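You operate a simulated robot arm through the tools that you are given. There is no shell and no other tool. Be economical: measure what you need, move in short steps, check, and stop when the job is done.

The job below is to be done with a simulated two-armed robot. You get a single attempt, and the scene is never put back.

## Task
Switch on the scanner, scan the class 0.5 meter and sort it: PASS green tray, HOLD yellow tray.
Fine: it is in the black grid tray; press CLEAR after the scan. Set down upright: what you pick out.

The check looks at the end state, three seconds after you hand in, the way a careful person would. Anything else that was tipped, shoved, dropped, spilled or broken makes it a failure.

## Robot
Two 7-joint arms with two-finger parallel grippers on one trunk, on a base that drives. Base frame: it is fixed to the floor where the robot stands at the start and does not move with it; the origin is under the middle of the robot, x ahead of it, y to its left, z up; the surface under the hand at the start is at about z = 80. Readings come in cm, rad, newtons and seconds.
The left shoulder is at the start at [7, 13.4, 122.6], the right one opposite. With the tool pointing down near the work surface each hand reaches from about 10 to 62 cm from the robot's upright axis, wherever it stands, measured 20 degrees to its own side. Places, roughly: inside of the green tray [40, -40, 80]; inside of the yellow tray [60, -50, 80]; plate of the scanner [40, -10, 80]; scanner switch [50, -20, 90]. Payload 1.57 kg a hand.
The TCP of each hand is the grasp point between the finger pads, 3 cm short of the fingertips. In the tool frame z runs along the fingers and y along their closing line. The gripper opens to 8 cm. The fingers are 1.7 cm wide and 1.2 cm thick; the gripper's body (4 by 8.2 cm) begins 8 cm behind the TCP.
Orientation is that of the tool frame in the base frame, as a unit quaternion [x, y, z, w]. With the fingers straight down and closing along the base's y, the tool's x points along the base's -x, its y along +y and its z along -z.

## Interface
- The arms move only by the tool drive_tool. It takes "left_commands", "right_commands" or both (then of equal length, played together; a hand with none holds still); each is a list of rows, each an object (a shift or turn left out is 0, a gripper value left out holds the last) with "angular": the turn, a rotation vector about the tool's x, y, z in units of 5 degrees (1.0 is 5 degrees), a list of three; "offset": the shift along the tool's x, y, z in units of 25 mm (1.0 is 25 mm), a list of three; "grip": the closure, from 0 (fully open) to 1 (shut). In form: [{"angular": [ax, ay, az], "offset": [dx, dy, dz], "grip": grip}, ...]. A call has 1 to 20 rows; each row shifts and turns the commanded pose from where the row before left it, along the tool's axes as they then stand. A call with a number of a shift or a turn outside -1 to 1 is refused whole. Each row takes 0.2 s and may step no farther than 5 cm and 0.15 rad from the row before; otherwise, or with a gripper value out of range, the whole call is refused. Where a pose cannot be reached the arm comes as near as it can. A force on the tool above 40 N (or 10 N above the force at the start of the call, whichever is more), or a blocked arm, ends the call early, and 0.2 s more pass. Each finger travels about 15.3 cm/s and halts on what it meets, pressing with about 40 N; the grip force reading is that of the motor and also rises with nothing between the fingers. The clock runs only during rows and for 0.2 s after the last one: add rows that do not move to give the fingers time. The reply holds the time, the measured pose of the TCP, the force on the tool along the base axes, the opening and the grip force, in the units named above and with some noise, with the torque about the TCP (base axes, N m) and any sound that the robot's microphone picked up.
- Cameras (640 x 400 px; columns grow to the right, rows downward): "scene" is now at [13.05, -0.16, 143.26]; the picture's right is [-0.02, -1.00, 0.00], its down [-0.76, 0.02, -0.66] and it looks along [0.66, -0.01, -0.76] (base axes); focal length 250 px, centre (320, 200). "left" rides on the left gripper at [7.2, 0.7, -12.2] in its tool frame; the picture's right is [-0.09, 1.00, 0.00], its down [-0.84, -0.08, -0.54] and it looks along [-0.54, -0.05, 0.84] (tool axes); focal length 238 px, centre (320, 200). "right" rides on the right gripper at [7.2, -0.7, -12.2] in its tool frame; the picture's right is [0.09, 1.00, 0.00], its down [-0.84, 0.08, -0.54] and it looks along [-0.54, 0.05, 0.84] (tool axes); focal length 238 px, centre (320, 200). There is no depth. A picture from a camera that has moved, and an enlarged one, comes with that camera's place and axes in the base frame and with its lens.
- grab_frame(camera): a new picture of that camera. It takes no simulated time.
- raise_lower(by): slides the trunk up (or, below 0, down) by that many cm; the arms and the scene camera ride with it, the base frame stays. It gives what a move gives, with no picture.
- roll_base(legs): drives the robot by 1 to 6 legs, each [ahead, left, turn to the left] in cm, cm and rad, along the robot's own axes; the way and the turn of a leg run together, so that a leg with both is an arc; at most 150 cm and 3.142 rad a leg. The arms and the cameras ride along, it lands a little off, and it stops where it bumps. It gives what a move gives.
- pan_tilt(pan, tilt): turns the head with the scene camera to pan (to the left, within 1.501 rad either way) and tilt (down, from -0.506 to 1.204), counted from straight ahead of the robot. It gives what a move gives.
- inspect(camera, box): a new picture of the part [left, top, right, bottom] of that camera's present view, enlarged. It takes no simulated time.
- sign_off(): hands the job in; it is judged then, once.

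Go step by step. Nothing tells you exact positions but the pictures and the camera data: compare them with the known pose of the tool, close in by small moves and look again before you grip or let go. The budget is 120 turns and 108 pictures, counting those below and the enlarged ones. Unless the task says otherwise, let go and move clear before handing in, and close with one line.

The tools are called after "Call:" as a command line: name --argument value ..., lists and objects as JSON in quotes. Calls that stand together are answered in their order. drive_tool: Moves the arms, as the interface text tells. Its arguments: {"type":"object","properties":{"left_commands":{"type":"array"},"right_commands":{"type":"array"}},"required":[]} The other tools are called the same way: raise_lower (by) slides the trunk up or down; roll_base (legs) drives the base; pan_tilt (pan, tilt) turns the head that bears the scene camera; grab_frame (camera) takes a picture; inspect (camera, box) takes an enlarged picture of a part of a camera's view; sign_off () hands the job in.

At the start:

```text
clock: 0.0
left_eef_pos: [49.23, 2.93, 118.18]
left_ee_rot: [0.0, 1.0, 0.0, 0.0]
left_wrist_force: [-0.3, 0.3, 0.0]
left_torque: [0.0, 0.01, 0.0]
left_gripper_width: 8.01
left_finger_force: 0.0
right_eef_pos: [46.04, -28.28, 113.38]
right_ee_rot: [0.0, 1.0, 0.0, 0.0]
right_wrist_force: [-0.1, 0.4, -0.3]
right_torque: [0.02, 0.02, 0.01]
right_gripper_width: 7.98
right_finger_force: 0.0
trunk travel left (down, up): [-80.0, 14.0]
robot x, y, heading: [-0.05, 0.52, 0.003]
head pan, tilt: [-0.019, 0.857]
```

scene: 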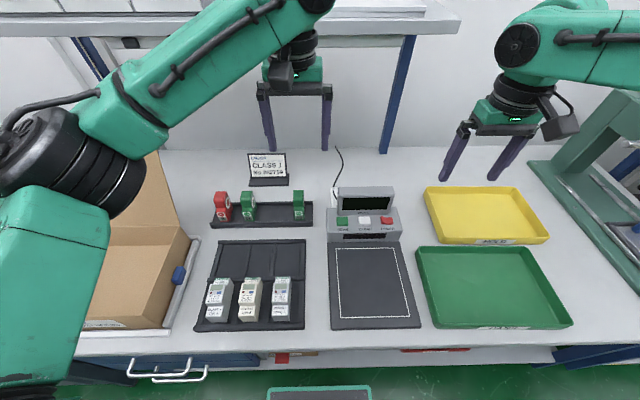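
right: 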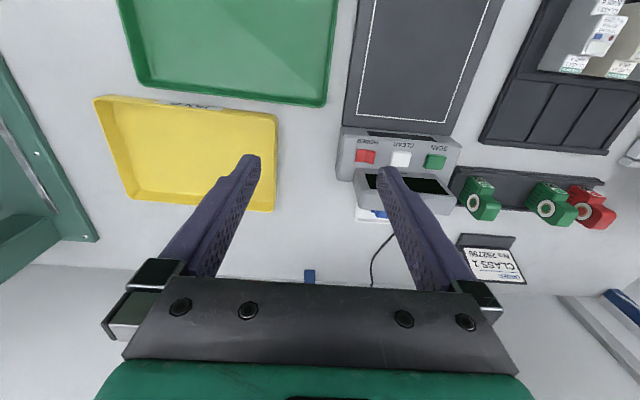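
left: 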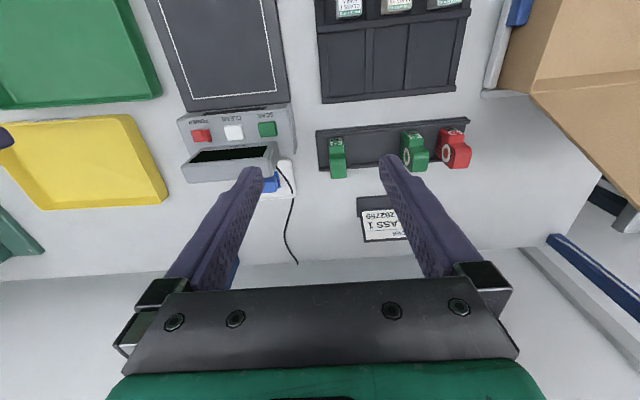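

I see three meters in the black grid tray, a scanner with SCAN/CLEAR/POWER buttons, and a blue thing on its cable/outlet. I'll enlarge the meters' labels and the scanner first.

Call:
inspect --camera "scene" --box '[190, 265, 310, 340]'

Call:
inspect --camera "scene" --box '[310, 140, 430, 250]'

Call:
inspect --camera "left" --box '[170, 90, 330, 210]'

```text
5.33 times, centred on (250, 302) of scene
camera zoom: at [13.05, -0.16, 143.26], right [-0.02, -1.0, 0.0], down [-0.76, 0.02, -0.66], along [0.66, -0.01, -0.76], focal length 1335 px, centre (693, -347)
```

zoom: 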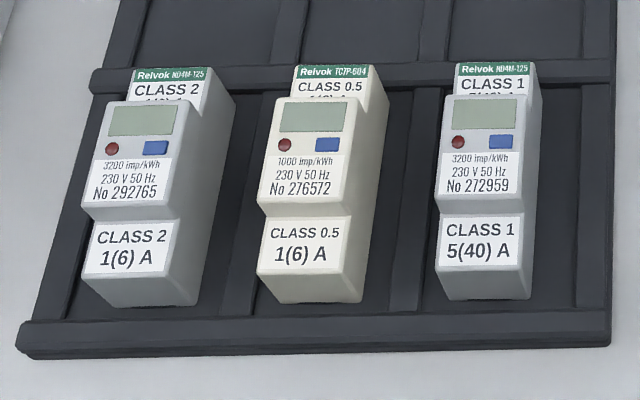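

```text
3.64 times, centred on (370, 195) of scene
camera zoom: at [13.05, -0.16, 143.26], right [-0.02, -1.0, 0.0], down [-0.76, 0.02, -0.66], along [0.66, -0.01, -0.76], focal length 910 px, centre (138, 218)
```

zoom: 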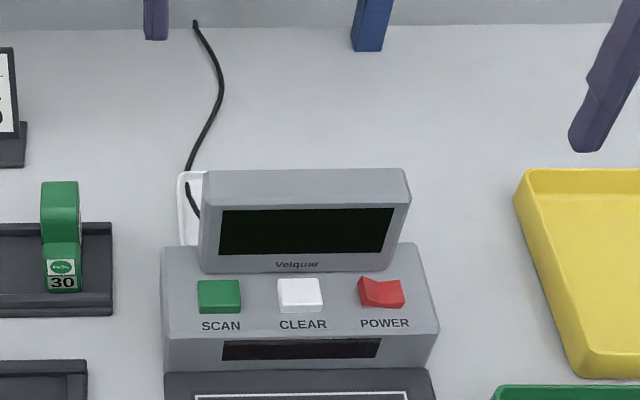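

```text
3.33 times, centred on (250, 150) of left
camera zoom: at [42.06, 3.52, 130.45], right [0.09, 1.0, 0.0], down [0.84, -0.08, 0.54], along [0.54, -0.05, -0.84], focal length 794 px, centre (553, 367)
```

zoom: 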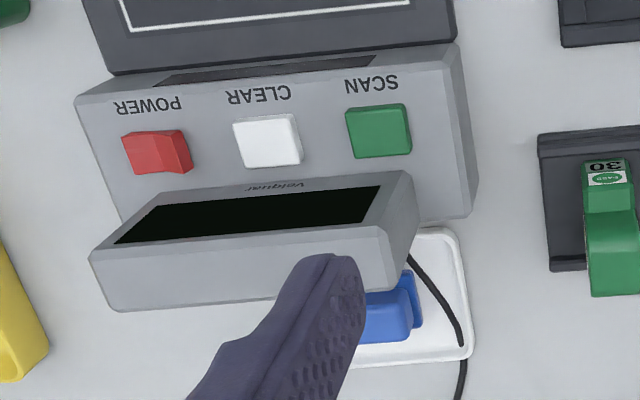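

The target is the middle, cream-coloured meter (Class 0.5, No 276572). I'll bring the left hand back over the grid tray to see its shape from a second viewpoint.

Call:
drive_tool --left_commands '[{"offset": [1, 0.45, 0.2]}, {"offset": [1, 0.45, 0.2]}, {"offset": [1, 0.45, 0.2]}, {"offset": [1, 0.45, 0.2]}, {"offset": [1, 0.45, 0.2]}, {"offset": [1, 0.45, 0.2]}, {"offset": [1, 0.45, 0.2]}, {"offset": [1, 0.45, 0.2]}, {"offset": [1, 0.45, 0.2]}, {"offset": [1, 0.45, 0.2]}, {}]'

Call:
grab_frame --camera "left"

Call:
grab_frame --camera "scene"

```text
clock: 2.4
left_eef_pos: [29.25, 12.24, 114.36]
left_ee_rot: [-0.001, 1.0, -0.001, 0.0]
left_wrist_force: [-1.0, -0.4, 0.3]
left_torque: [-0.01, -0.06, -0.01]
left_gripper_width: 8.01
left_finger_force: 0.1
left hand out of reach, approached as far as the arm can: row 9, 10
right_eef_pos: [45.86, -28.28, 113.34]
right_ee_rot: [-0.001, 1.0, -0.001, 0.001]
right_wrist_force: [0.4, -0.6, -0.3]
right_torque: [0.04, 0.01, 0.0]
right_gripper_width: 8.02
right_finger_force: 0.1
trunk travel left (down, up): [-80.0, 14.0]
robot x, y, heading: [-0.26, -0.05, 0.003]
head pan, tilt: [-0.019, 0.857]
```

```text
101 pictures are left
camera left: at [22.04, 12.79, 126.6], right [0.09, 1.0, 0.0], down [0.84, -0.08, 0.54], along [0.54, -0.05, -0.84], focal length 238 px, centre (320, 200)
```

left: 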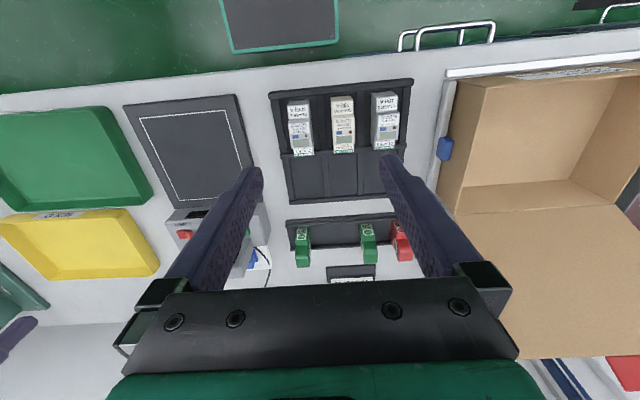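

```text
100 pictures are left
camera scene: at [12.98, -0.13, 143.27], right [-0.02, -1.0, 0.0], down [-0.76, 0.01, -0.66], along [0.66, -0.01, -0.76], focal length 250 px, centre (320, 200)
```

scene: 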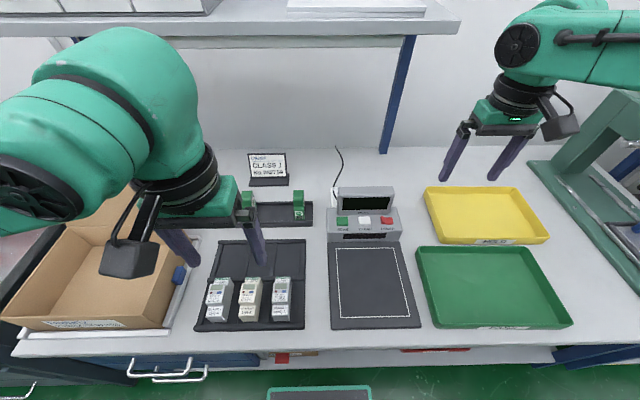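

The view shows the meters from above. I'll enlarge it to measure them.

Call:
inspect --camera "left" --box '[260, 70, 420, 170]'

Call:
inspect --camera "left" --box '[220, 180, 300, 290]'

Call:
inspect --camera "right" --box '[330, 120, 490, 240]'

```text
4.00 times, centred on (340, 120) of left
camera zoom: at [22.04, 12.79, 126.6], right [0.09, 1.0, 0.0], down [0.84, -0.08, 0.54], along [0.54, -0.05, -0.84], focal length 953 px, centre (240, 520)
```

zoom: 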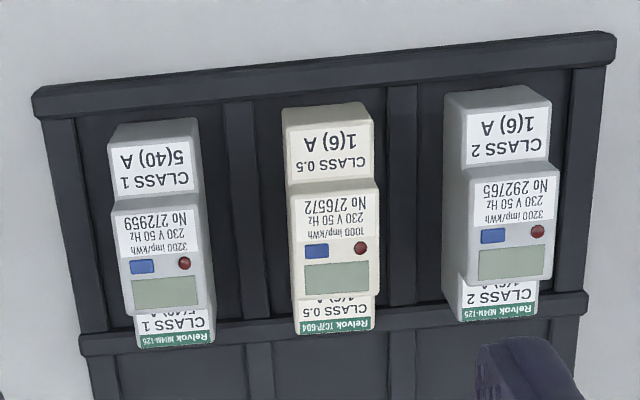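

```text
3.64 times, centred on (260, 235) of left
camera zoom: at [22.04, 12.79, 126.6], right [0.09, 1.0, 0.0], down [0.84, -0.08, 0.54], along [0.54, -0.05, -0.84], focal length 867 px, centre (538, 73)
```

zoom: 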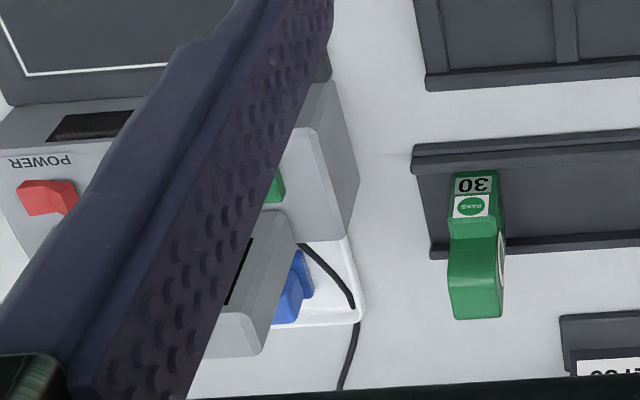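

```text
3.33 times, centred on (410, 180) of right
camera zoom: at [38.66, -28.93, 125.63], right [-0.09, 1.0, 0.0], down [0.84, 0.08, 0.54], along [0.54, 0.05, -0.84], focal length 794 px, centre (20, 267)
```

zoom: 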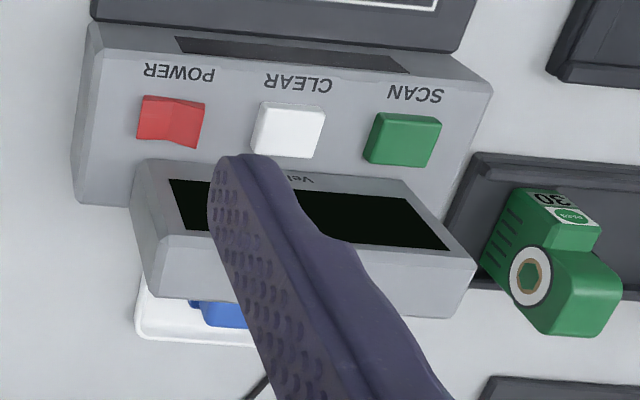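

The meters lie on their backs, face up (top about z 86–88). The target is centred near (34, 15.5), and POWER is near (53.8, -19.4, 87). I'll move the right hand, closed, above POWER.

Call:
drive_tool --right_commands '[{"offset": [-0.53, 0.59, 0.7], "grip": 1}, {"offset": [-0.53, 0.59, 0.7], "grip": 1}, {"offset": [-0.53, 0.59, 0.7], "grip": 1}, {"offset": [-0.53, 0.59, 0.7], "grip": 1}, {"offset": [-0.53, 0.59, 0.7], "grip": 1}, {"offset": [-0.53, 0.59, 0.7], "grip": 1}, {}]'

Call:
grab_frame --camera "right"

Call:
inspect --camera "scene" --box '[320, 170, 416, 230]'

```text
clock: 4.0
left_eef_pos: [29.25, 12.14, 114.33]
left_ee_rot: [-0.001, 1.0, 0.0, -0.001]
left_wrist_force: [-0.4, -0.1, -0.4]
left_torque: [-0.02, 0.01, 0.02]
left_gripper_width: 8.01
left_finger_force: 0.0
right_eef_pos: [53.67, -19.36, 102.89]
right_ee_rot: [0.0, 1.0, 0.0, 0.0]
right_wrist_force: [0.7, 0.3, 0.2]
right_torque: [0.01, -0.02, -0.02]
right_gripper_width: 0.0
right_finger_force: 21.4
trunk travel left (down, up): [-80.0, 14.0]
robot x, y, heading: [-0.07, -0.06, -0.003]
head pan, tilt: [-0.019, 0.857]
```

```text
96 pictures are left
camera right: at [46.51, -20.09, 115.12], right [-0.09, 1.0, 0.0], down [0.84, 0.08, 0.54], along [0.54, 0.05, -0.84], focal length 238 px, centre (320, 200)
```

right: 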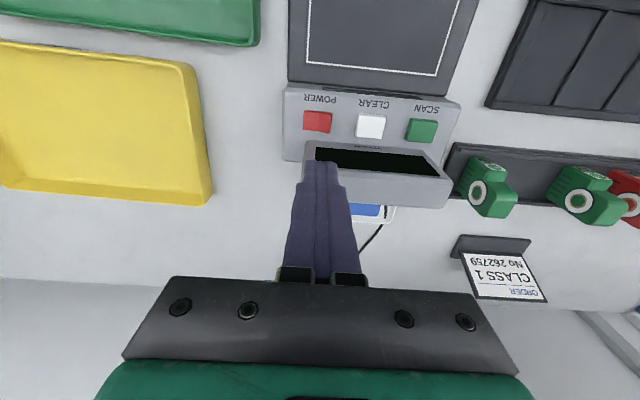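

```text
6.67 times, centred on (368, 200) of scene
camera zoom: at [13.0, -0.18, 143.27], right [-0.02, -1.0, 0.0], down [-0.76, 0.02, -0.66], along [0.66, -0.01, -0.76], focal length 1669 px, centre (0, 200)
```

zoom: 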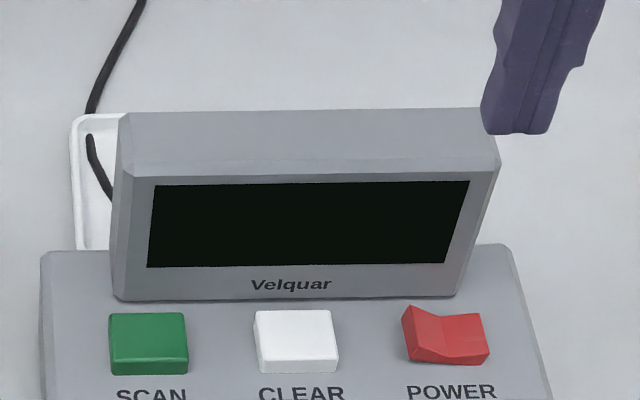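

The rocker's left half (+y side) stands proud, so the switch is off. I'll shift slightly left and come down on that half.

Call:
drive_tool --right_commands '[{"offset": [0.06, 0.3, 0.5]}, {"offset": [0.06, 0.3, 0.9]}, {"offset": [0, 0, 1]}, {"offset": [0, 0, 1]}, {"offset": [0, 0, 0.6]}, {"offset": [0, 0, 0.2]}, {"offset": [0, 0, 0.2]}, {}]'

Call:
inspect --camera "scene" --box '[320, 170, 416, 230]'

```text
clock: 5.8
left_eef_pos: [29.37, 12.09, 114.36]
left_ee_rot: [0.0, 1.0, 0.0, -0.001]
left_wrist_force: [0.7, -1.0, 0.2]
left_torque: [-0.02, -0.01, 0.0]
left_gripper_width: 8.0
left_finger_force: 0.0
right_eef_pos: [50.43, -19.64, 93.54]
right_ee_rot: [0.0, 1.0, 0.0, 0.002]
right_wrist_force: [-0.4, 0.2, -0.1]
right_torque: [-0.01, -0.02, 0.0]
right_gripper_width: 0.0
right_finger_force: 21.5
right hand out of reach, approached as far as the arm can: row 2, 3, 4, 5, 6
trunk travel left (down, up): [-80.0, 14.0]
robot x, y, heading: [-0.1, 0.06, 0.002]
head pan, tilt: [-0.019, 0.857]
```

```text
6.67 times, centred on (368, 200) of scene
camera zoom: at [13.04, -0.16, 143.26], right [-0.02, -1.0, 0.0], down [-0.76, 0.02, -0.66], along [0.66, -0.01, -0.76], focal length 1669 px, centre (0, 200)
```

zoom: 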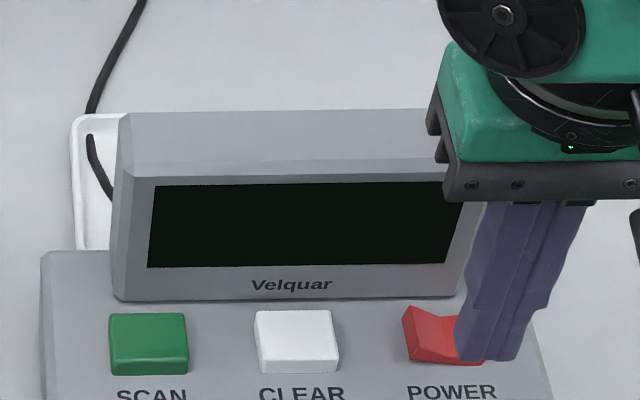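

The arm fell short (x 50.4) and is hovering just in front of the switch. I'll back up a bit and retry forward from here to see if it's a true reach limit.

Call:
drive_tool --right_commands '[{"offset": [0, 0, -0.8]}, {"offset": [0, 0.35, -0.4]}, {"offset": [-0.4, 0.35, 0]}, {"offset": [-0.4, 0, 0]}, {"offset": [-0.35, 0, 0]}, {}]'

```text
clock: 7.2
left_eef_pos: [29.44, 12.1, 114.34]
left_ee_rot: [-0.001, 1.0, 0.0, 0.0]
left_wrist_force: [0.6, -1.0, -0.4]
left_torque: [0.01, -0.02, 0.04]
left_gripper_width: 8.0
left_finger_force: 0.1
right_eef_pos: [51.95, -18.86, 96.68]
right_ee_rot: [0.0, 1.0, 0.001, 0.001]
right_wrist_force: [0.7, -0.9, -0.2]
right_torque: [0.0, 0.03, -0.02]
right_gripper_width: 0.01
right_finger_force: 21.3
right hand out of reach, approached as far as the arm can: row 3, 4, 5
trunk travel left (down, up): [-80.0, 14.0]
robot x, y, heading: [0.38, 0.04, 0.002]
head pan, tilt: [-0.019, 0.857]
```

It's a real limit: reach shrinks as the hand goes lower. I'll raise both hands, then lower the trunk by 12 cm to gain reach.

Call:
drive_tool --left_commands '[{"offset": [-0.8, 0, -0.8]}, {"offset": [-0.8, 0, -0.8]}, {"offset": [-0.8, 0, -0.8]}, {"offset": [-0.8, 0, -0.8]}, {"offset": [0, 0, -0.5]}, {}]' --right_commands '[{"offset": [0.1, 0, -1]}, {"offset": [0, 0, -1]}, {"offset": [0, 0, -1]}, {"offset": [0, 0, -1]}, {"offset": [0, 0, -1]}, {}]'

Call:
raise_lower --by -12

Call:
grab_frame --camera "scene"

```text
clock: 8.6
left_eef_pos: [37.17, 12.18, 123.45]
left_ee_rot: [0.0, 1.0, -0.001, 0.001]
left_wrist_force: [-0.4, -0.2, 0.1]
left_torque: [0.01, -0.02, 0.02]
left_gripper_width: 8.01
left_finger_force: 0.1
right_eef_pos: [51.59, -18.73, 109.35]
right_ee_rot: [-0.001, 1.0, 0.0, 0.0]
right_wrist_force: [0.1, 0.4, 0.6]
right_torque: [0.0, 0.0, 0.0]
right_gripper_width: 0.02
right_finger_force: 21.2
trunk travel left (down, up): [-80.0, 14.0]
robot x, y, heading: [-0.22, -0.02, 0.001]
head pan, tilt: [-0.019, 0.857]
```

```text
clock: 10.1
left_eef_pos: [37.17, 12.1, 111.53]
left_ee_rot: [0.0, 1.0, -0.001, 0.001]
left_wrist_force: [0.5, 0.0, -0.3]
left_torque: [0.02, -0.02, 0.03]
left_gripper_width: 8.0
left_finger_force: 0.0
right_eef_pos: [51.69, -18.83, 97.28]
right_ee_rot: [0.0, 1.0, 0.0, 0.0]
right_wrist_force: [-0.5, 0.1, -0.9]
right_torque: [0.01, 0.04, -0.04]
right_gripper_width: 0.0
right_finger_force: 21.8
trunk travel left (down, up): [-68.0, 26.0]
robot x, y, heading: [-0.2, -0.14, 0.003]
head pan, tilt: [-0.019, 0.857]
```

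```text
93 pictures are left
camera scene: at [13.03, -0.17, 131.27], right [-0.02, -1.0, 0.0], down [-0.76, 0.02, -0.66], along [0.66, -0.01, -0.76], focal length 250 px, centre (320, 200)
```

scene: 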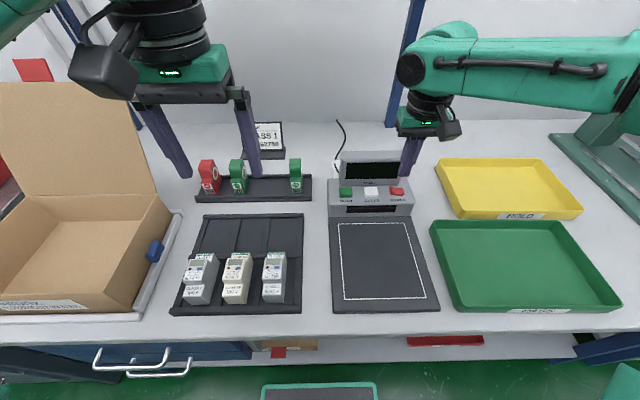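

Now I'll move forward and left over the raised half, then down with small steps.

Call:
drive_tool --right_commands '[{"offset": [-0.35, 0.2, 0]}, {"offset": [-0.35, 0.16, 0]}, {"offset": [0, 0, 0.6]}, {"offset": [0, 0, 0.6]}, {}]'

Call:
inspect --camera "scene" --box '[320, 140, 448, 220]'

```text
clock: 11.3
left_eef_pos: [37.14, 12.18, 111.45]
left_ee_rot: [0.0, 1.0, 0.001, 0.0]
left_wrist_force: [0.0, -0.2, 0.4]
left_torque: [-0.01, 0.01, 0.0]
left_gripper_width: 7.99
left_finger_force: 0.1
right_eef_pos: [53.24, -17.84, 94.47]
right_ee_rot: [0.001, 1.0, -0.001, 0.0]
right_wrist_force: [0.1, 0.5, -0.2]
right_torque: [0.02, -0.06, -0.02]
right_gripper_width: 0.03
right_finger_force: 21.3
trunk travel left (down, up): [-68.0, 26.0]
robot x, y, heading: [-0.2, 0.35, -0.0]
head pan, tilt: [-0.019, 0.857]
```

```text
5.00 times, centred on (384, 180) of scene
camera zoom: at [13.03, -0.16, 131.26], right [-0.02, -1.0, 0.0], down [-0.76, 0.02, -0.66], along [0.66, -0.01, -0.76], focal length 1252 px, centre (0, 300)
```

zoom: 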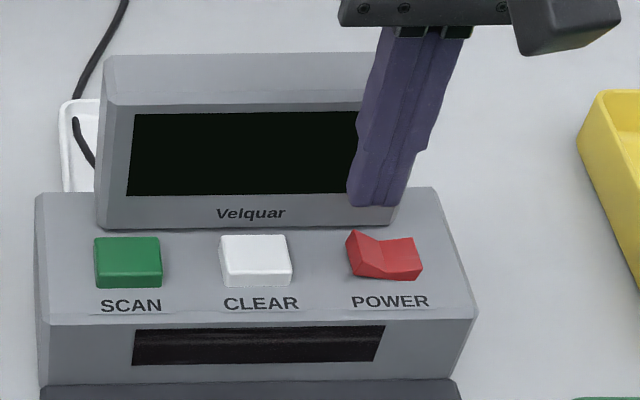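

The fingertip is lined up above the raised half and about 3–4 cm high. I'll descend in small steps until it makes contact.

Call:
drive_tool --right_commands '[{"offset": [-0.1, 0, 0.5]}, {"offset": [0, 0, 0.4]}, {"offset": [0, 0, 0.2]}, {"offset": [0, 0, 0.2]}, {"offset": [0, 0, 0.1]}, {"offset": [0, 0, 0.1]}, {"offset": [0, 0, 0.1]}, {}]'

Call:
inspect --camera "scene" --box '[320, 140, 448, 220]'

```text
clock: 13.1
left_eef_pos: [37.16, 12.12, 111.47]
left_ee_rot: [0.001, 1.0, -0.001, 0.001]
left_wrist_force: [-0.7, 0.0, 0.2]
left_torque: [-0.01, 0.01, -0.01]
left_gripper_width: 7.98
left_finger_force: 0.1
right_eef_pos: [53.53, -17.9, 90.23]
right_ee_rot: [0.0, 1.0, -0.001, 0.001]
right_wrist_force: [1.2, 0.0, 0.2]
right_torque: [0.0, 0.02, 0.02]
right_gripper_width: 0.0
right_finger_force: 21.2
trunk travel left (down, up): [-68.0, 26.0]
robot x, y, heading: [0.03, -0.01, 0.005]
head pan, tilt: [-0.019, 0.857]
```

```text
5.00 times, centred on (384, 180) of scene
camera zoom: at [13.04, -0.17, 131.26], right [-0.02, -1.0, 0.0], down [-0.76, 0.02, -0.66], along [0.66, -0.01, -0.76], focal length 1252 px, centre (0, 300)
```

zoom: 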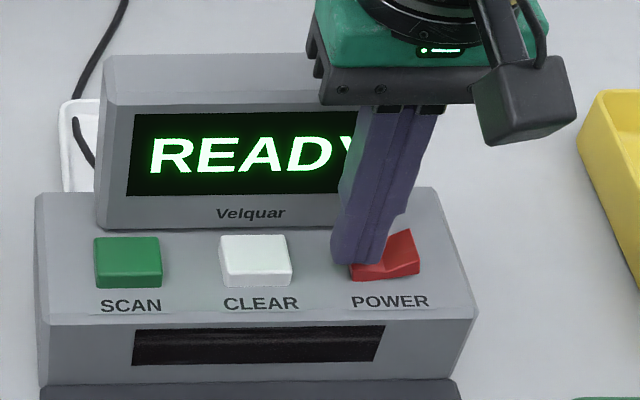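

The scanner reads READY. I'll retract the right hand and bring the left one above the Class 0.5 meter, partly closed so it clears the neighbours.

Call:
drive_tool --left_commands '[{"offset": [0.4, 0.45, 0.5], "grip": 0.3}, {"offset": [0.4, 0.45, 0.9]}, {"offset": [0.4, 0.44, 0.9]}, {"offset": [0, 0, 0.9]}, {"offset": [0, 0, 0.9]}, {"offset": [0, 0, 0.9]}, {"offset": [0, 0, 0.9]}, {}]' --right_commands '[{"offset": [0, 0, -1]}, {"offset": [0, 0, -1]}, {"offset": [0, 0, -1]}, {"offset": [0, -0.9, -1]}, {"offset": [0, -0.9, -1]}, {"offset": [0, -0.9, -1]}, {"offset": [0, -0.9, -1]}, {}]'

Call:
grab_frame --camera "left"

Call:
grab_frame --camera "scene"

```text
clock: 14.9
left_eef_pos: [34.0, 15.34, 96.66]
left_ee_rot: [0.0, 1.0, 0.0, -0.001]
left_wrist_force: [-0.2, -0.4, -0.9]
left_torque: [0.01, 0.0, -0.01]
left_gripper_width: 5.59
left_finger_force: 0.1
right_eef_pos: [53.49, -26.75, 107.98]
right_ee_rot: [0.0, 1.0, 0.0, 0.0]
right_wrist_force: [0.8, -0.3, 0.5]
right_torque: [0.0, -0.01, 0.01]
right_gripper_width: 0.0
right_finger_force: 21.3
trunk travel left (down, up): [-68.0, 26.0]
robot x, y, heading: [0.28, -0.06, 0.003]
head pan, tilt: [-0.019, 0.857]
```

```text
90 pictures are left
camera left: at [26.85, 15.99, 109.09], right [0.09, 1.0, 0.0], down [0.84, -0.08, 0.54], along [0.54, -0.05, -0.84], focal length 238 px, centre (320, 200)
```

left: 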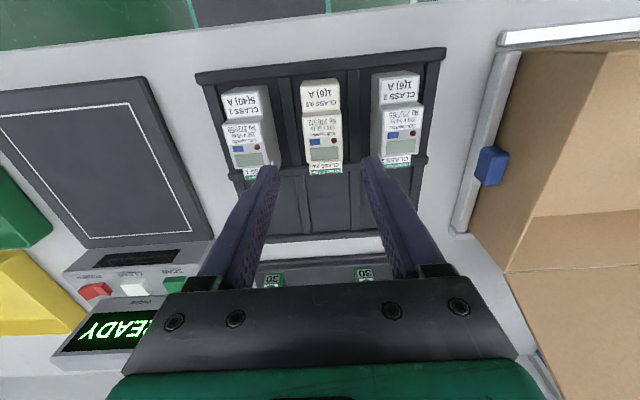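

```text
89 pictures are left
camera scene: at [13.07, -0.15, 131.26], right [-0.02, -1.0, 0.0], down [-0.76, 0.01, -0.66], along [0.65, -0.01, -0.76], focal length 250 px, centre (320, 200)
```

scene: 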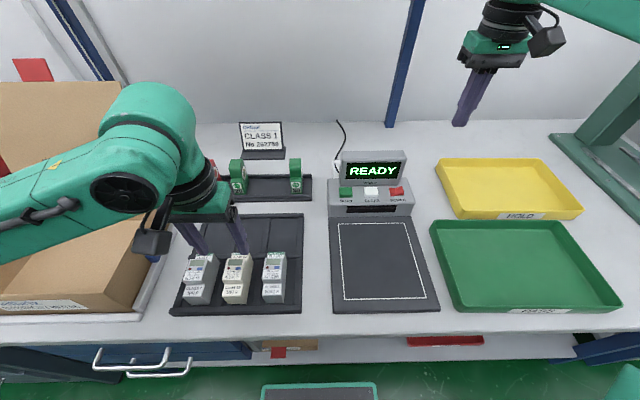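

I'll enlarge to measure the meter relative to the fingers.

Call:
inspect --camera "left" --box '[240, 60, 400, 160]'

Call:
inspect --camera "scene" --box '[160, 210, 320, 310]'

```text
4.00 times, centred on (320, 110) of left
camera zoom: at [26.85, 15.99, 109.09], right [0.09, 1.0, 0.0], down [0.84, -0.08, 0.54], along [0.54, -0.05, -0.84], focal length 953 px, centre (320, 560)
```

zoom: 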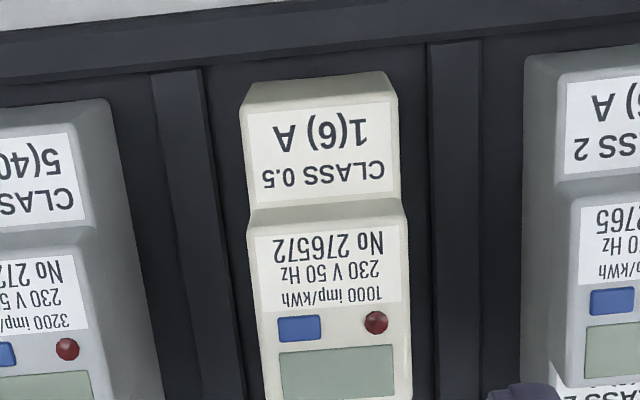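

```text
4.00 times, centred on (240, 260) of scene
camera zoom: at [13.07, -0.15, 131.26], right [-0.02, -1.0, 0.0], down [-0.76, 0.01, -0.66], along [0.65, -0.01, -0.76], focal length 1001 px, centre (640, -40)
```

zoom: 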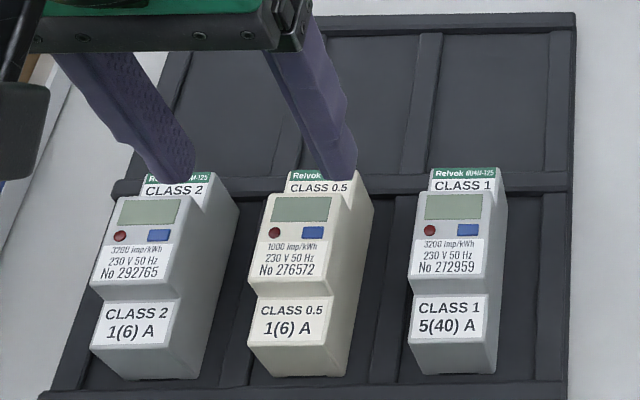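

The target is centred at about (34.3, 15.8) with its top near z 86. I'll shift slightly and descend around it without closing yet.

Call:
drive_tool --left_commands '[{"offset": [-0.1, 0.18, 0.2]}, {"offset": [0, 0, 0.8]}, {"offset": [0, 0, 0.8]}, {"offset": [0, 0, 0.8]}, {"offset": [0, 0, 0.6]}, {}]'

Call:
grab_frame --camera "left"

Call:
inspect --camera "scene" --box '[160, 210, 320, 310]'

```text
clock: 16.3
left_eef_pos: [34.36, 15.93, 88.83]
left_ee_rot: [-0.001, 1.0, 0.0, 0.0]
left_wrist_force: [-0.7, 0.9, -0.3]
left_torque: [0.0, 0.02, -0.02]
left_gripper_width: 5.58
left_finger_force: 0.0
right_eef_pos: [53.6, -26.77, 108.01]
right_ee_rot: [0.0, 1.0, 0.0, 0.0]
right_wrist_force: [0.0, 0.2, 1.3]
right_torque: [0.01, -0.03, 0.0]
right_gripper_width: 0.0
right_finger_force: 21.5
trunk travel left (down, up): [-68.0, 26.0]
robot x, y, heading: [-0.04, 0.1, -0.004]
head pan, tilt: [-0.019, 0.857]
```

```text
86 pictures are left
camera left: at [27.17, 16.53, 101.06], right [0.09, 1.0, 0.0], down [0.84, -0.08, 0.54], along [0.54, -0.05, -0.84], focal length 238 px, centre (320, 200)
```

left: 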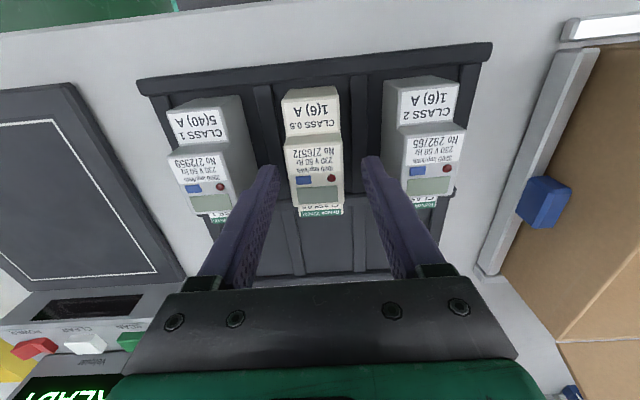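

```text
4.00 times, centred on (240, 260) of scene
camera zoom: at [13.03, -0.17, 131.26], right [-0.02, -1.0, 0.0], down [-0.76, 0.02, -0.66], along [0.66, -0.01, -0.76], focal length 1001 px, centre (640, -40)
```

zoom: 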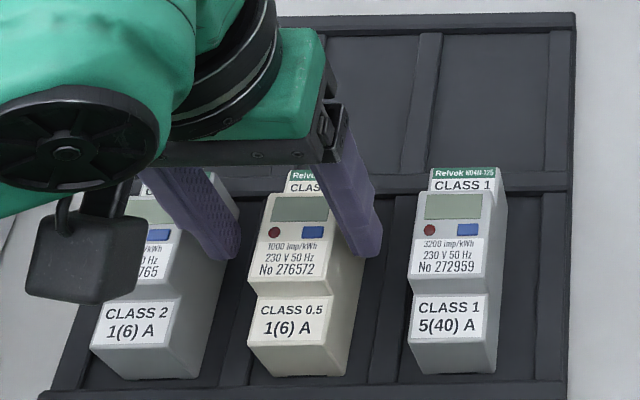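

Both fingers straddle the target and clear the neighbours. I'll go down another 3.3 cm with a 2.5 mm shift, then close.

Call:
drive_tool --left_commands '[{"offset": [0, -0.1, 0.3]}, {"offset": [0, 0, 0.5]}, {"offset": [0, 0, 0.5]}, {}, {"grip": 0.6}, {"grip": 0.8}, {}, {}]'

Call:
grab_frame --camera "left"

```text
clock: 18.1
left_eef_pos: [34.35, 15.52, 85.63]
left_ee_rot: [0.0, 1.0, 0.0, -0.001]
left_wrist_force: [0.3, -0.7, 0.0]
left_torque: [0.01, 0.0, -0.02]
left_gripper_width: 3.56
left_finger_force: 39.9
right_eef_pos: [53.6, -26.85, 108.04]
right_ee_rot: [0.0, 1.0, 0.0, 0.0]
right_wrist_force: [0.2, 0.4, 0.2]
right_torque: [0.0, -0.03, -0.03]
right_gripper_width: 0.0
right_finger_force: 21.7
trunk travel left (down, up): [-68.0, 26.0]
robot x, y, heading: [-0.28, -0.06, 0.0]
head pan, tilt: [-0.019, 0.857]
```

```text
84 pictures are left
camera left: at [27.16, 16.23, 97.84], right [0.09, 1.0, 0.0], down [0.84, -0.08, 0.54], along [0.54, -0.05, -0.84], focal length 238 px, centre (320, 200)
```

left: 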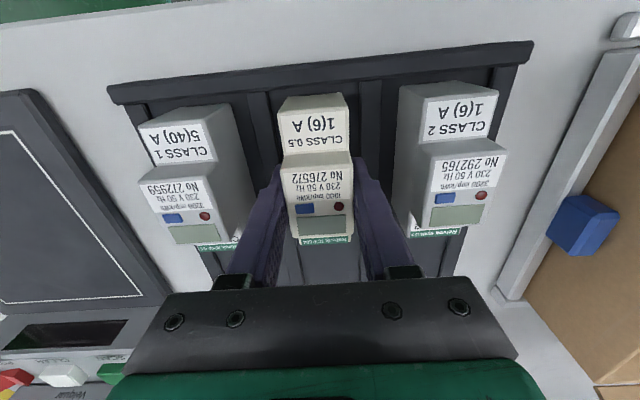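

The grip is firm (3.56 cm). I'll lift straight up 10 cm and check.

Call:
drive_tool --left_commands '[{"offset": [0, 0, -0.5]}, {"offset": [0, 0, -0.7]}, {"offset": [0, 0, -0.7]}, {"offset": [0, 0, -0.7]}, {"offset": [0, 0, -0.7]}, {"offset": [0, 0, -0.7]}, {}]'

Call:
grab_frame --camera "scene"

```text
clock: 19.7
left_eef_pos: [34.28, 15.42, 95.72]
left_ee_rot: [0.0, 1.0, 0.001, 0.0]
left_wrist_force: [0.1, -0.4, -2.0]
left_torque: [0.02, 0.0, 0.0]
left_gripper_width: 3.55
left_finger_force: 40.0
right_eef_pos: [53.6, -26.8, 107.93]
right_ee_rot: [0.0, 1.0, 0.0, 0.0]
right_wrist_force: [0.7, 0.1, -0.4]
right_torque: [0.01, 0.01, -0.02]
right_gripper_width: 0.0
right_finger_force: 21.8
trunk travel left (down, up): [-68.0, 26.0]
robot x, y, heading: [0.26, 0.32, -0.001]
head pan, tilt: [-0.019, 0.857]
```

```text
83 pictures are left
camera scene: at [13.06, -0.15, 131.26], right [-0.02, -1.0, 0.0], down [-0.76, 0.01, -0.66], along [0.65, -0.01, -0.76], focal length 250 px, centre (320, 200)
```

scene: 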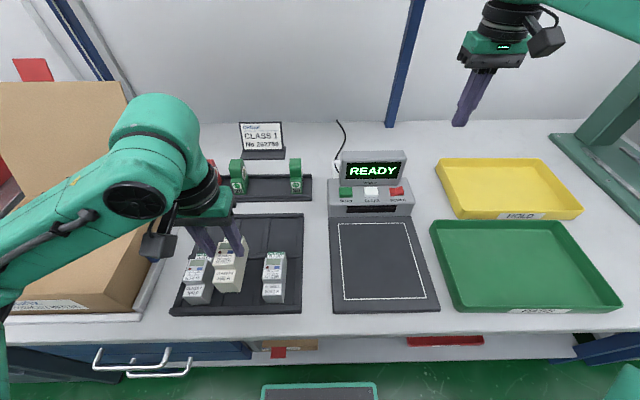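

The meter is up and level. I'll carry it over the scanner plate, around (39.5, -13.3).

Call:
drive_tool --left_commands '[{"offset": [-0.17, -0.96, 0]}, {"offset": [-0.17, -0.96, 0]}, {"offset": [-0.17, -0.96, 0]}, {"offset": [-0.17, -0.96, 0]}, {"offset": [-0.17, -0.96, 0]}, {"offset": [-0.17, -0.96, 0]}, {"offset": [-0.17, -0.96, 0]}, {"offset": [-0.17, -0.96, 0]}, {"offset": [-0.17, -0.96, 0]}, {"offset": [-0.17, -0.96, 0]}, {"offset": [-0.17, -0.96, 0]}, {"offset": [-0.17, -0.96, 0]}, {}]'

Call:
grab_frame --camera "scene"

Call:
grab_frame --camera "left"

```text
clock: 22.5
left_eef_pos: [39.59, -12.86, 95.71]
left_ee_rot: [0.0, 1.0, -0.001, 0.0]
left_wrist_force: [0.5, 0.6, -2.0]
left_torque: [0.04, -0.04, 0.01]
left_gripper_width: 3.54
left_finger_force: 40.0
right_eef_pos: [53.72, -26.63, 107.93]
right_ee_rot: [0.0, 1.0, 0.0, 0.0]
right_wrist_force: [-0.1, 0.2, -0.2]
right_torque: [-0.02, 0.03, 0.0]
right_gripper_width: 0.0
right_finger_force: 21.7
trunk travel left (down, up): [-68.0, 26.0]
robot x, y, heading: [-0.25, 0.27, 0.001]
head pan, tilt: [-0.019, 0.857]
```

```text
82 pictures are left
camera scene: at [13.07, -0.11, 131.26], right [-0.02, -1.0, 0.0], down [-0.76, 0.01, -0.66], along [0.65, -0.01, -0.76], focal length 250 px, centre (320, 200)
```

scene: 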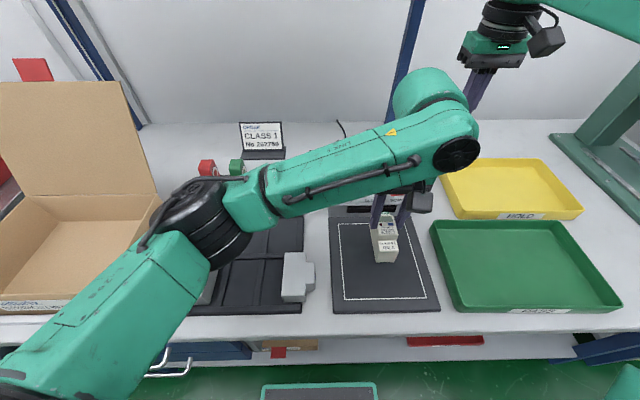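

```text
81 pictures are left
camera left: at [32.32, -12.23, 108.0], right [0.09, 1.0, 0.0], down [0.84, -0.08, 0.54], along [0.54, -0.05, -0.84], focal length 238 px, centre (320, 200)
```

left: 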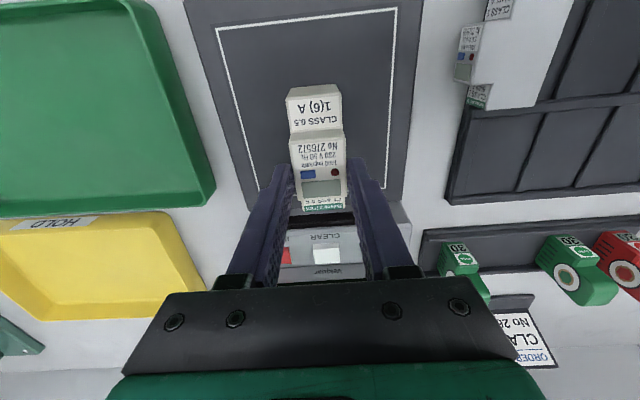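

The Class 1 meter in the grid looks different; I need to check whether the elbow has touched it.

Call:
inspect --camera "scene" --box '[200, 220, 328, 320]'

Call:
inspect --camera "left" --box '[430, 0, 590, 120]'

```text
4.00 times, centred on (264, 270) of scene
camera zoom: at [13.07, -0.11, 131.26], right [-0.02, -1.0, 0.0], down [-0.76, 0.01, -0.66], along [0.65, -0.01, -0.76], focal length 1001 px, centre (544, -80)
```

zoom: 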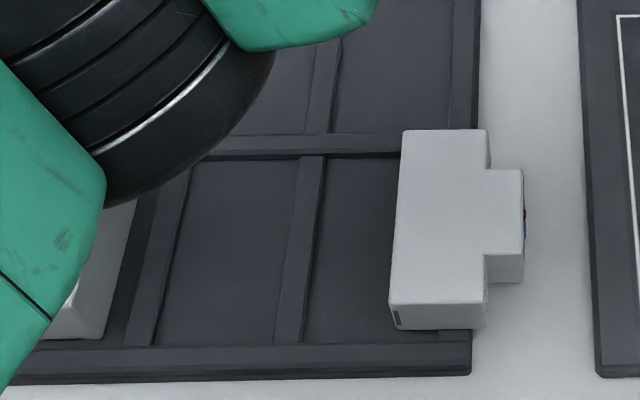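

```text
3.33 times, centred on (510, 60) of left
camera zoom: at [32.32, -12.23, 108.0], right [0.09, 1.0, 0.0], down [0.84, -0.08, 0.54], along [0.54, -0.05, -0.84], focal length 794 px, centre (-313, 667)
```

zoom: 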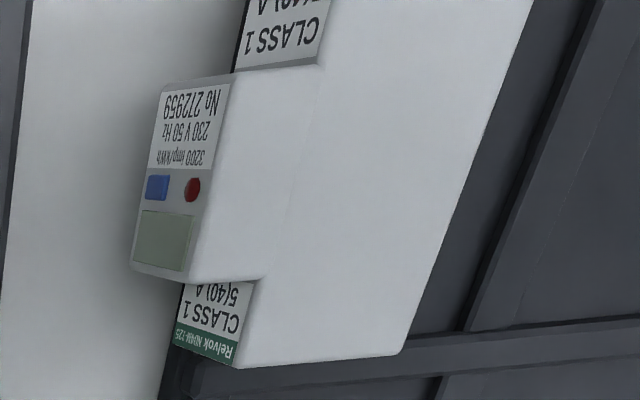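

The Class 1 meter has been knocked onto its side; the carried meter seems to have slipped low in the grip and hit it. I'll have to put it back later. First I'll check how the target sits in the fingers.

Call:
inspect --camera "scene" --box '[340, 170, 436, 270]'

Call:
inspect --camera "left" --box '[240, 70, 400, 230]'

Call:
grab_frame --camera "right"

```text
4.00 times, centred on (388, 220) of scene
camera zoom: at [13.07, -0.11, 131.26], right [-0.02, -1.0, 0.0], down [-0.76, 0.01, -0.66], along [0.65, -0.01, -0.76], focal length 1001 px, centre (48, 120)
```

zoom: 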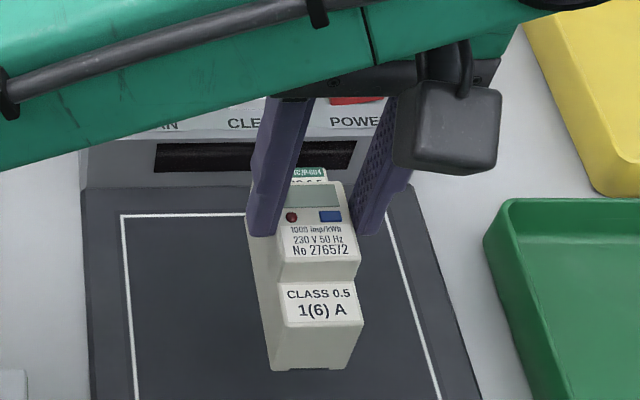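

```text
2.50 times, centred on (320, 150) of left
camera zoom: at [32.32, -12.23, 108.0], right [0.09, 1.0, 0.0], down [0.84, -0.08, 0.54], along [0.54, -0.05, -0.84], focal length 596 px, centre (320, 325)
```

zoom: 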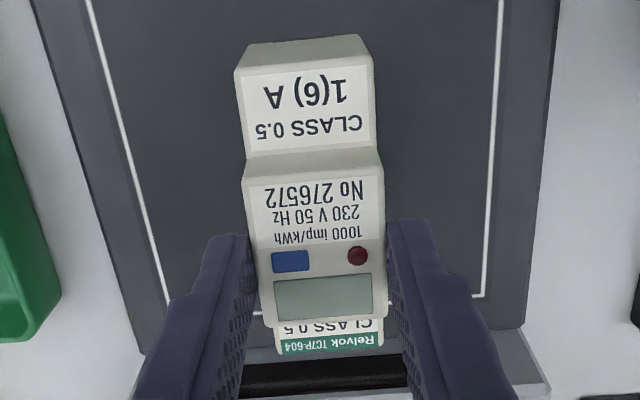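

```text
76 pictures are left
camera right: at [46.44, -27.44, 120.22], right [-0.09, 1.0, 0.0], down [0.84, 0.08, 0.54], along [0.54, 0.05, -0.84], focal length 238 px, centre (320, 200)
```

right: 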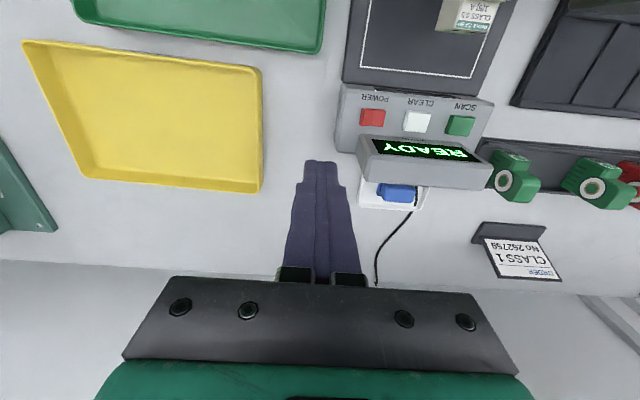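

The target is still gripped by its upper part and level, with its bottom near z 88. I'll lower it 4 cm and check both the load and the elbow's clearance to the Class 2 meter.

Call:
drive_tool --left_commands '[{"offset": [0, 0, 0.4]}, {"offset": [0, 0, 0.4]}, {"offset": [0, 0, 0.4]}, {"offset": [0, 0, 0.4]}, {}]'

Call:
grab_frame --camera "scene"

```text
clock: 23.7
left_eef_pos: [39.52, -13.02, 91.4]
left_ee_rot: [0.0, 1.0, 0.001, -0.001]
left_wrist_force: [-0.6, 0.3, -1.8]
left_torque: [-0.01, -0.01, -0.03]
left_gripper_width: 3.52
left_finger_force: 40.1
right_eef_pos: [53.63, -26.86, 107.91]
right_ee_rot: [0.0, 1.0, 0.0, 0.0]
right_wrist_force: [0.4, -0.4, 0.1]
right_torque: [0.0, 0.03, -0.01]
right_gripper_width: 0.0
right_finger_force: 21.5
trunk travel left (down, up): [-68.0, 26.0]
robot x, y, heading: [0.37, -0.09, 0.0]
head pan, tilt: [-0.019, 0.857]
```

```text
75 pictures are left
camera scene: at [13.06, -0.18, 131.26], right [-0.02, -1.0, 0.0], down [-0.76, 0.02, -0.66], along [0.65, -0.01, -0.76], focal length 250 px, centre (320, 200)
```

scene: 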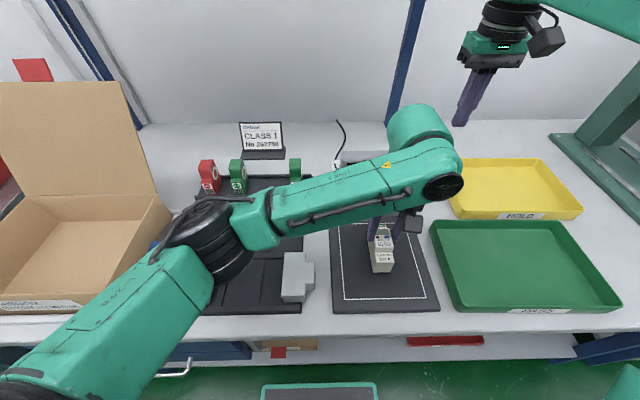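

From the geometry, the elbow is around z 104, which is well above the meters. I'll lower gently until the plate takes the weight.

Call:
drive_tool --left_commands '[{"offset": [0, 0, 0.4]}, {"offset": [0, 0, 0.3]}, {"offset": [0, 0, 0.2]}, {}]'

Call:
inspect --camera "scene" --box '[330, 200, 442, 310]'

```text
clock: 24.7
left_eef_pos: [39.37, -13.26, 89.67]
left_ee_rot: [-0.001, 1.0, -0.003, 0.003]
left_wrist_force: [11.2, -1.3, 32.9]
left_torque: [-0.11, -0.34, -0.01]
left_gripper_width: 3.59
left_finger_force: 39.7
right_eef_pos: [53.4, -26.63, 107.97]
right_ee_rot: [-0.001, 1.0, -0.001, 0.001]
right_wrist_force: [-0.2, 0.4, 0.1]
right_torque: [0.0, 0.02, -0.01]
right_gripper_width: 0.0
right_finger_force: 21.2
trunk travel left (down, up): [-68.0, 26.0]
robot x, y, heading: [0.02, 0.06, 0.001]
head pan, tilt: [-0.019, 0.857]
```

```text
3.64 times, centred on (386, 255) of scene
camera zoom: at [12.84, -0.07, 131.33], right [-0.02, -1.0, 0.0], down [-0.75, 0.01, -0.66], along [0.66, -0.01, -0.75], focal length 910 px, centre (80, 0)
```

zoom: 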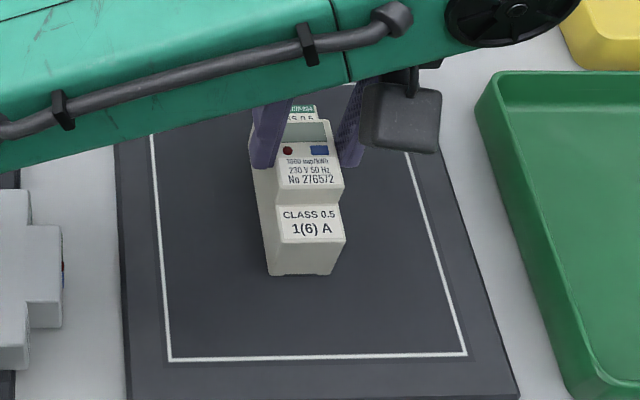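

The plate has taken the load. I'll relieve the pressure slightly, then release and lift clear.

Call:
drive_tool --left_commands '[{"offset": [0, 0, -0.2]}, {}, {"grip": 0.45}, {}, {"offset": [0, 0, -0.4], "grip": 0.3}, {"offset": [0, 0, -0.8]}, {"offset": [0, 0, -0.8]}, {"offset": [0, 0, -0.8]}, {"offset": [0, 0, -0.8]}, {}]'

Call:
grab_frame --camera "left"

Call:
grab_frame --camera "scene"

```text
clock: 26.9
left_eef_pos: [39.5, -13.26, 98.65]
left_ee_rot: [0.0, 1.0, 0.0, 0.0]
left_wrist_force: [-0.6, -0.7, -0.6]
left_torque: [0.01, -0.02, 0.0]
left_gripper_width: 5.59
left_finger_force: 0.1
right_eef_pos: [53.61, -26.88, 107.9]
right_ee_rot: [0.0, 1.0, 0.0, 0.0]
right_wrist_force: [0.3, -0.5, -0.2]
right_torque: [0.03, -0.03, 0.01]
right_gripper_width: 0.0
right_finger_force: 21.1
trunk travel left (down, up): [-68.0, 26.0]
robot x, y, heading: [-0.04, 0.27, -0.002]
head pan, tilt: [-0.019, 0.857]
```

```text
73 pictures are left
camera left: at [32.27, -12.59, 110.9], right [0.09, 1.0, 0.0], down [0.84, -0.08, 0.54], along [0.54, -0.05, -0.84], focal length 238 px, centre (320, 200)
```

left: 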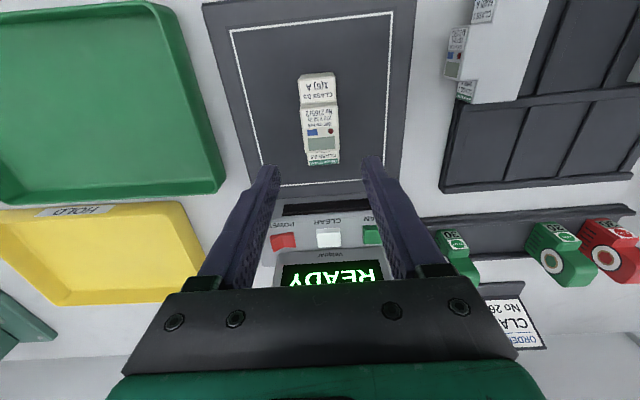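

```text
72 pictures are left
camera scene: at [13.07, -0.17, 131.26], right [-0.02, -1.0, 0.0], down [-0.76, 0.02, -0.66], along [0.65, -0.01, -0.76], focal length 250 px, centre (320, 200)
```

scene: 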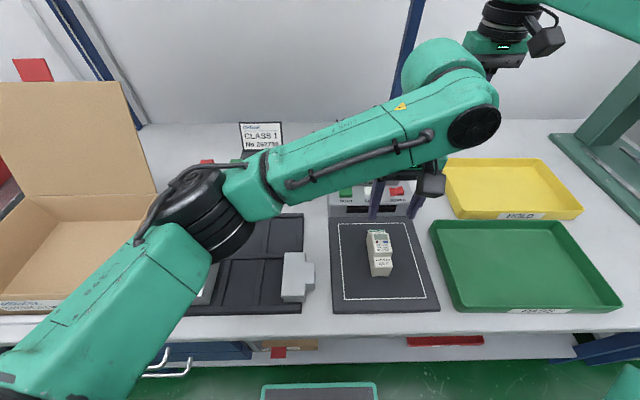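

The meter stands on the plate within the outline. I'll retract the left hand up and left, then bring the right hand over SCAN.

Call:
drive_tool --left_commands '[{"offset": [0, 0, -1]}, {"offset": [0, 0, -1]}, {"offset": [0, 0, -1]}, {"offset": [0, 0, -1]}, {"offset": [0, 0, -1]}, {"offset": [0, 1, 0]}, {"offset": [0, 1, 0]}, {"offset": [0, 1, 0]}, {"offset": [0, 1, 0]}, {"offset": [0, 1, 0]}, {"offset": [0, 1, 0]}, {"offset": [0, 1, 0]}, {"offset": [0, 1, 0]}, {"offset": [0, 1, 0]}, {"offset": [0, 1, 0]}, {}]'

Call:
drive_tool --right_commands '[{"offset": [0, 0.98, 0]}, {"offset": [0, 0.98, 0]}, {"offset": [0, 0.98, 0]}, {"offset": [0, 0.98, 0]}, {"offset": [0, 0.98, 0]}, {"offset": [0, 0.98, 0]}, {"offset": [0, 0.98, 0]}, {"offset": [0, 0.98, 0]}, {"offset": [0, 0, 1]}, {"offset": [0, 0, 1]}, {"offset": [0, 0, 1]}, {"offset": [0, 0, 1]}, {}]'

Call:
grab_frame --camera "scene"

```text
clock: 30.3
left_eef_pos: [39.36, 11.84, 111.23]
left_ee_rot: [0.0, 1.0, 0.0, 0.0]
left_wrist_force: [-0.3, -0.4, 0.0]
left_torque: [0.01, -0.04, 0.01]
left_gripper_width: 5.6
left_finger_force: 0.0
right_eef_pos: [53.53, -26.78, 107.97]
right_ee_rot: [0.0, 1.0, 0.0, 0.0]
right_wrist_force: [0.5, -0.1, 0.1]
right_torque: [-0.01, 0.01, -0.02]
right_gripper_width: 0.0
right_finger_force: 21.7
trunk travel left (down, up): [-68.0, 26.0]
robot x, y, heading: [0.38, 0.42, -0.0]
head pan, tilt: [-0.019, 0.857]
```

```text
clock: 33.1
left_eef_pos: [39.34, 11.99, 111.14]
left_ee_rot: [0.0, 1.0, 0.0, 0.0]
left_wrist_force: [0.1, 0.3, -0.4]
left_torque: [0.03, -0.04, 0.0]
left_gripper_width: 5.6
left_finger_force: 0.1
right_eef_pos: [48.38, -11.2, 95.88]
right_ee_rot: [0.0, 1.0, 0.0, 0.0]
right_wrist_force: [-0.2, 0.2, -0.3]
right_torque: [0.03, 0.0, 0.02]
right_gripper_width: 0.0
right_finger_force: 20.7
right hand out of reach, approached as far as the arm can: row 3, 4, 5, 6, 7, 8
trunk travel left (down, up): [-68.0, 26.0]
robot x, y, heading: [0.12, 0.07, -0.007]
head pan, tilt: [-0.019, 0.857]
```

```text
71 pictures are left
camera scene: at [13.02, -0.15, 131.27], right [-0.02, -1.0, 0.0], down [-0.76, 0.01, -0.66], along [0.66, -0.01, -0.76], focal length 250 px, centre (320, 200)
```

scene: 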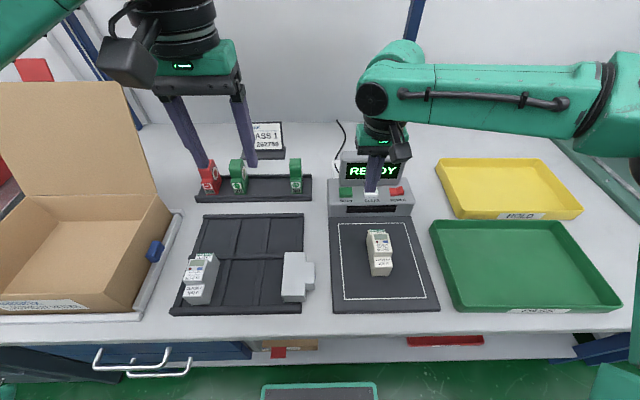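

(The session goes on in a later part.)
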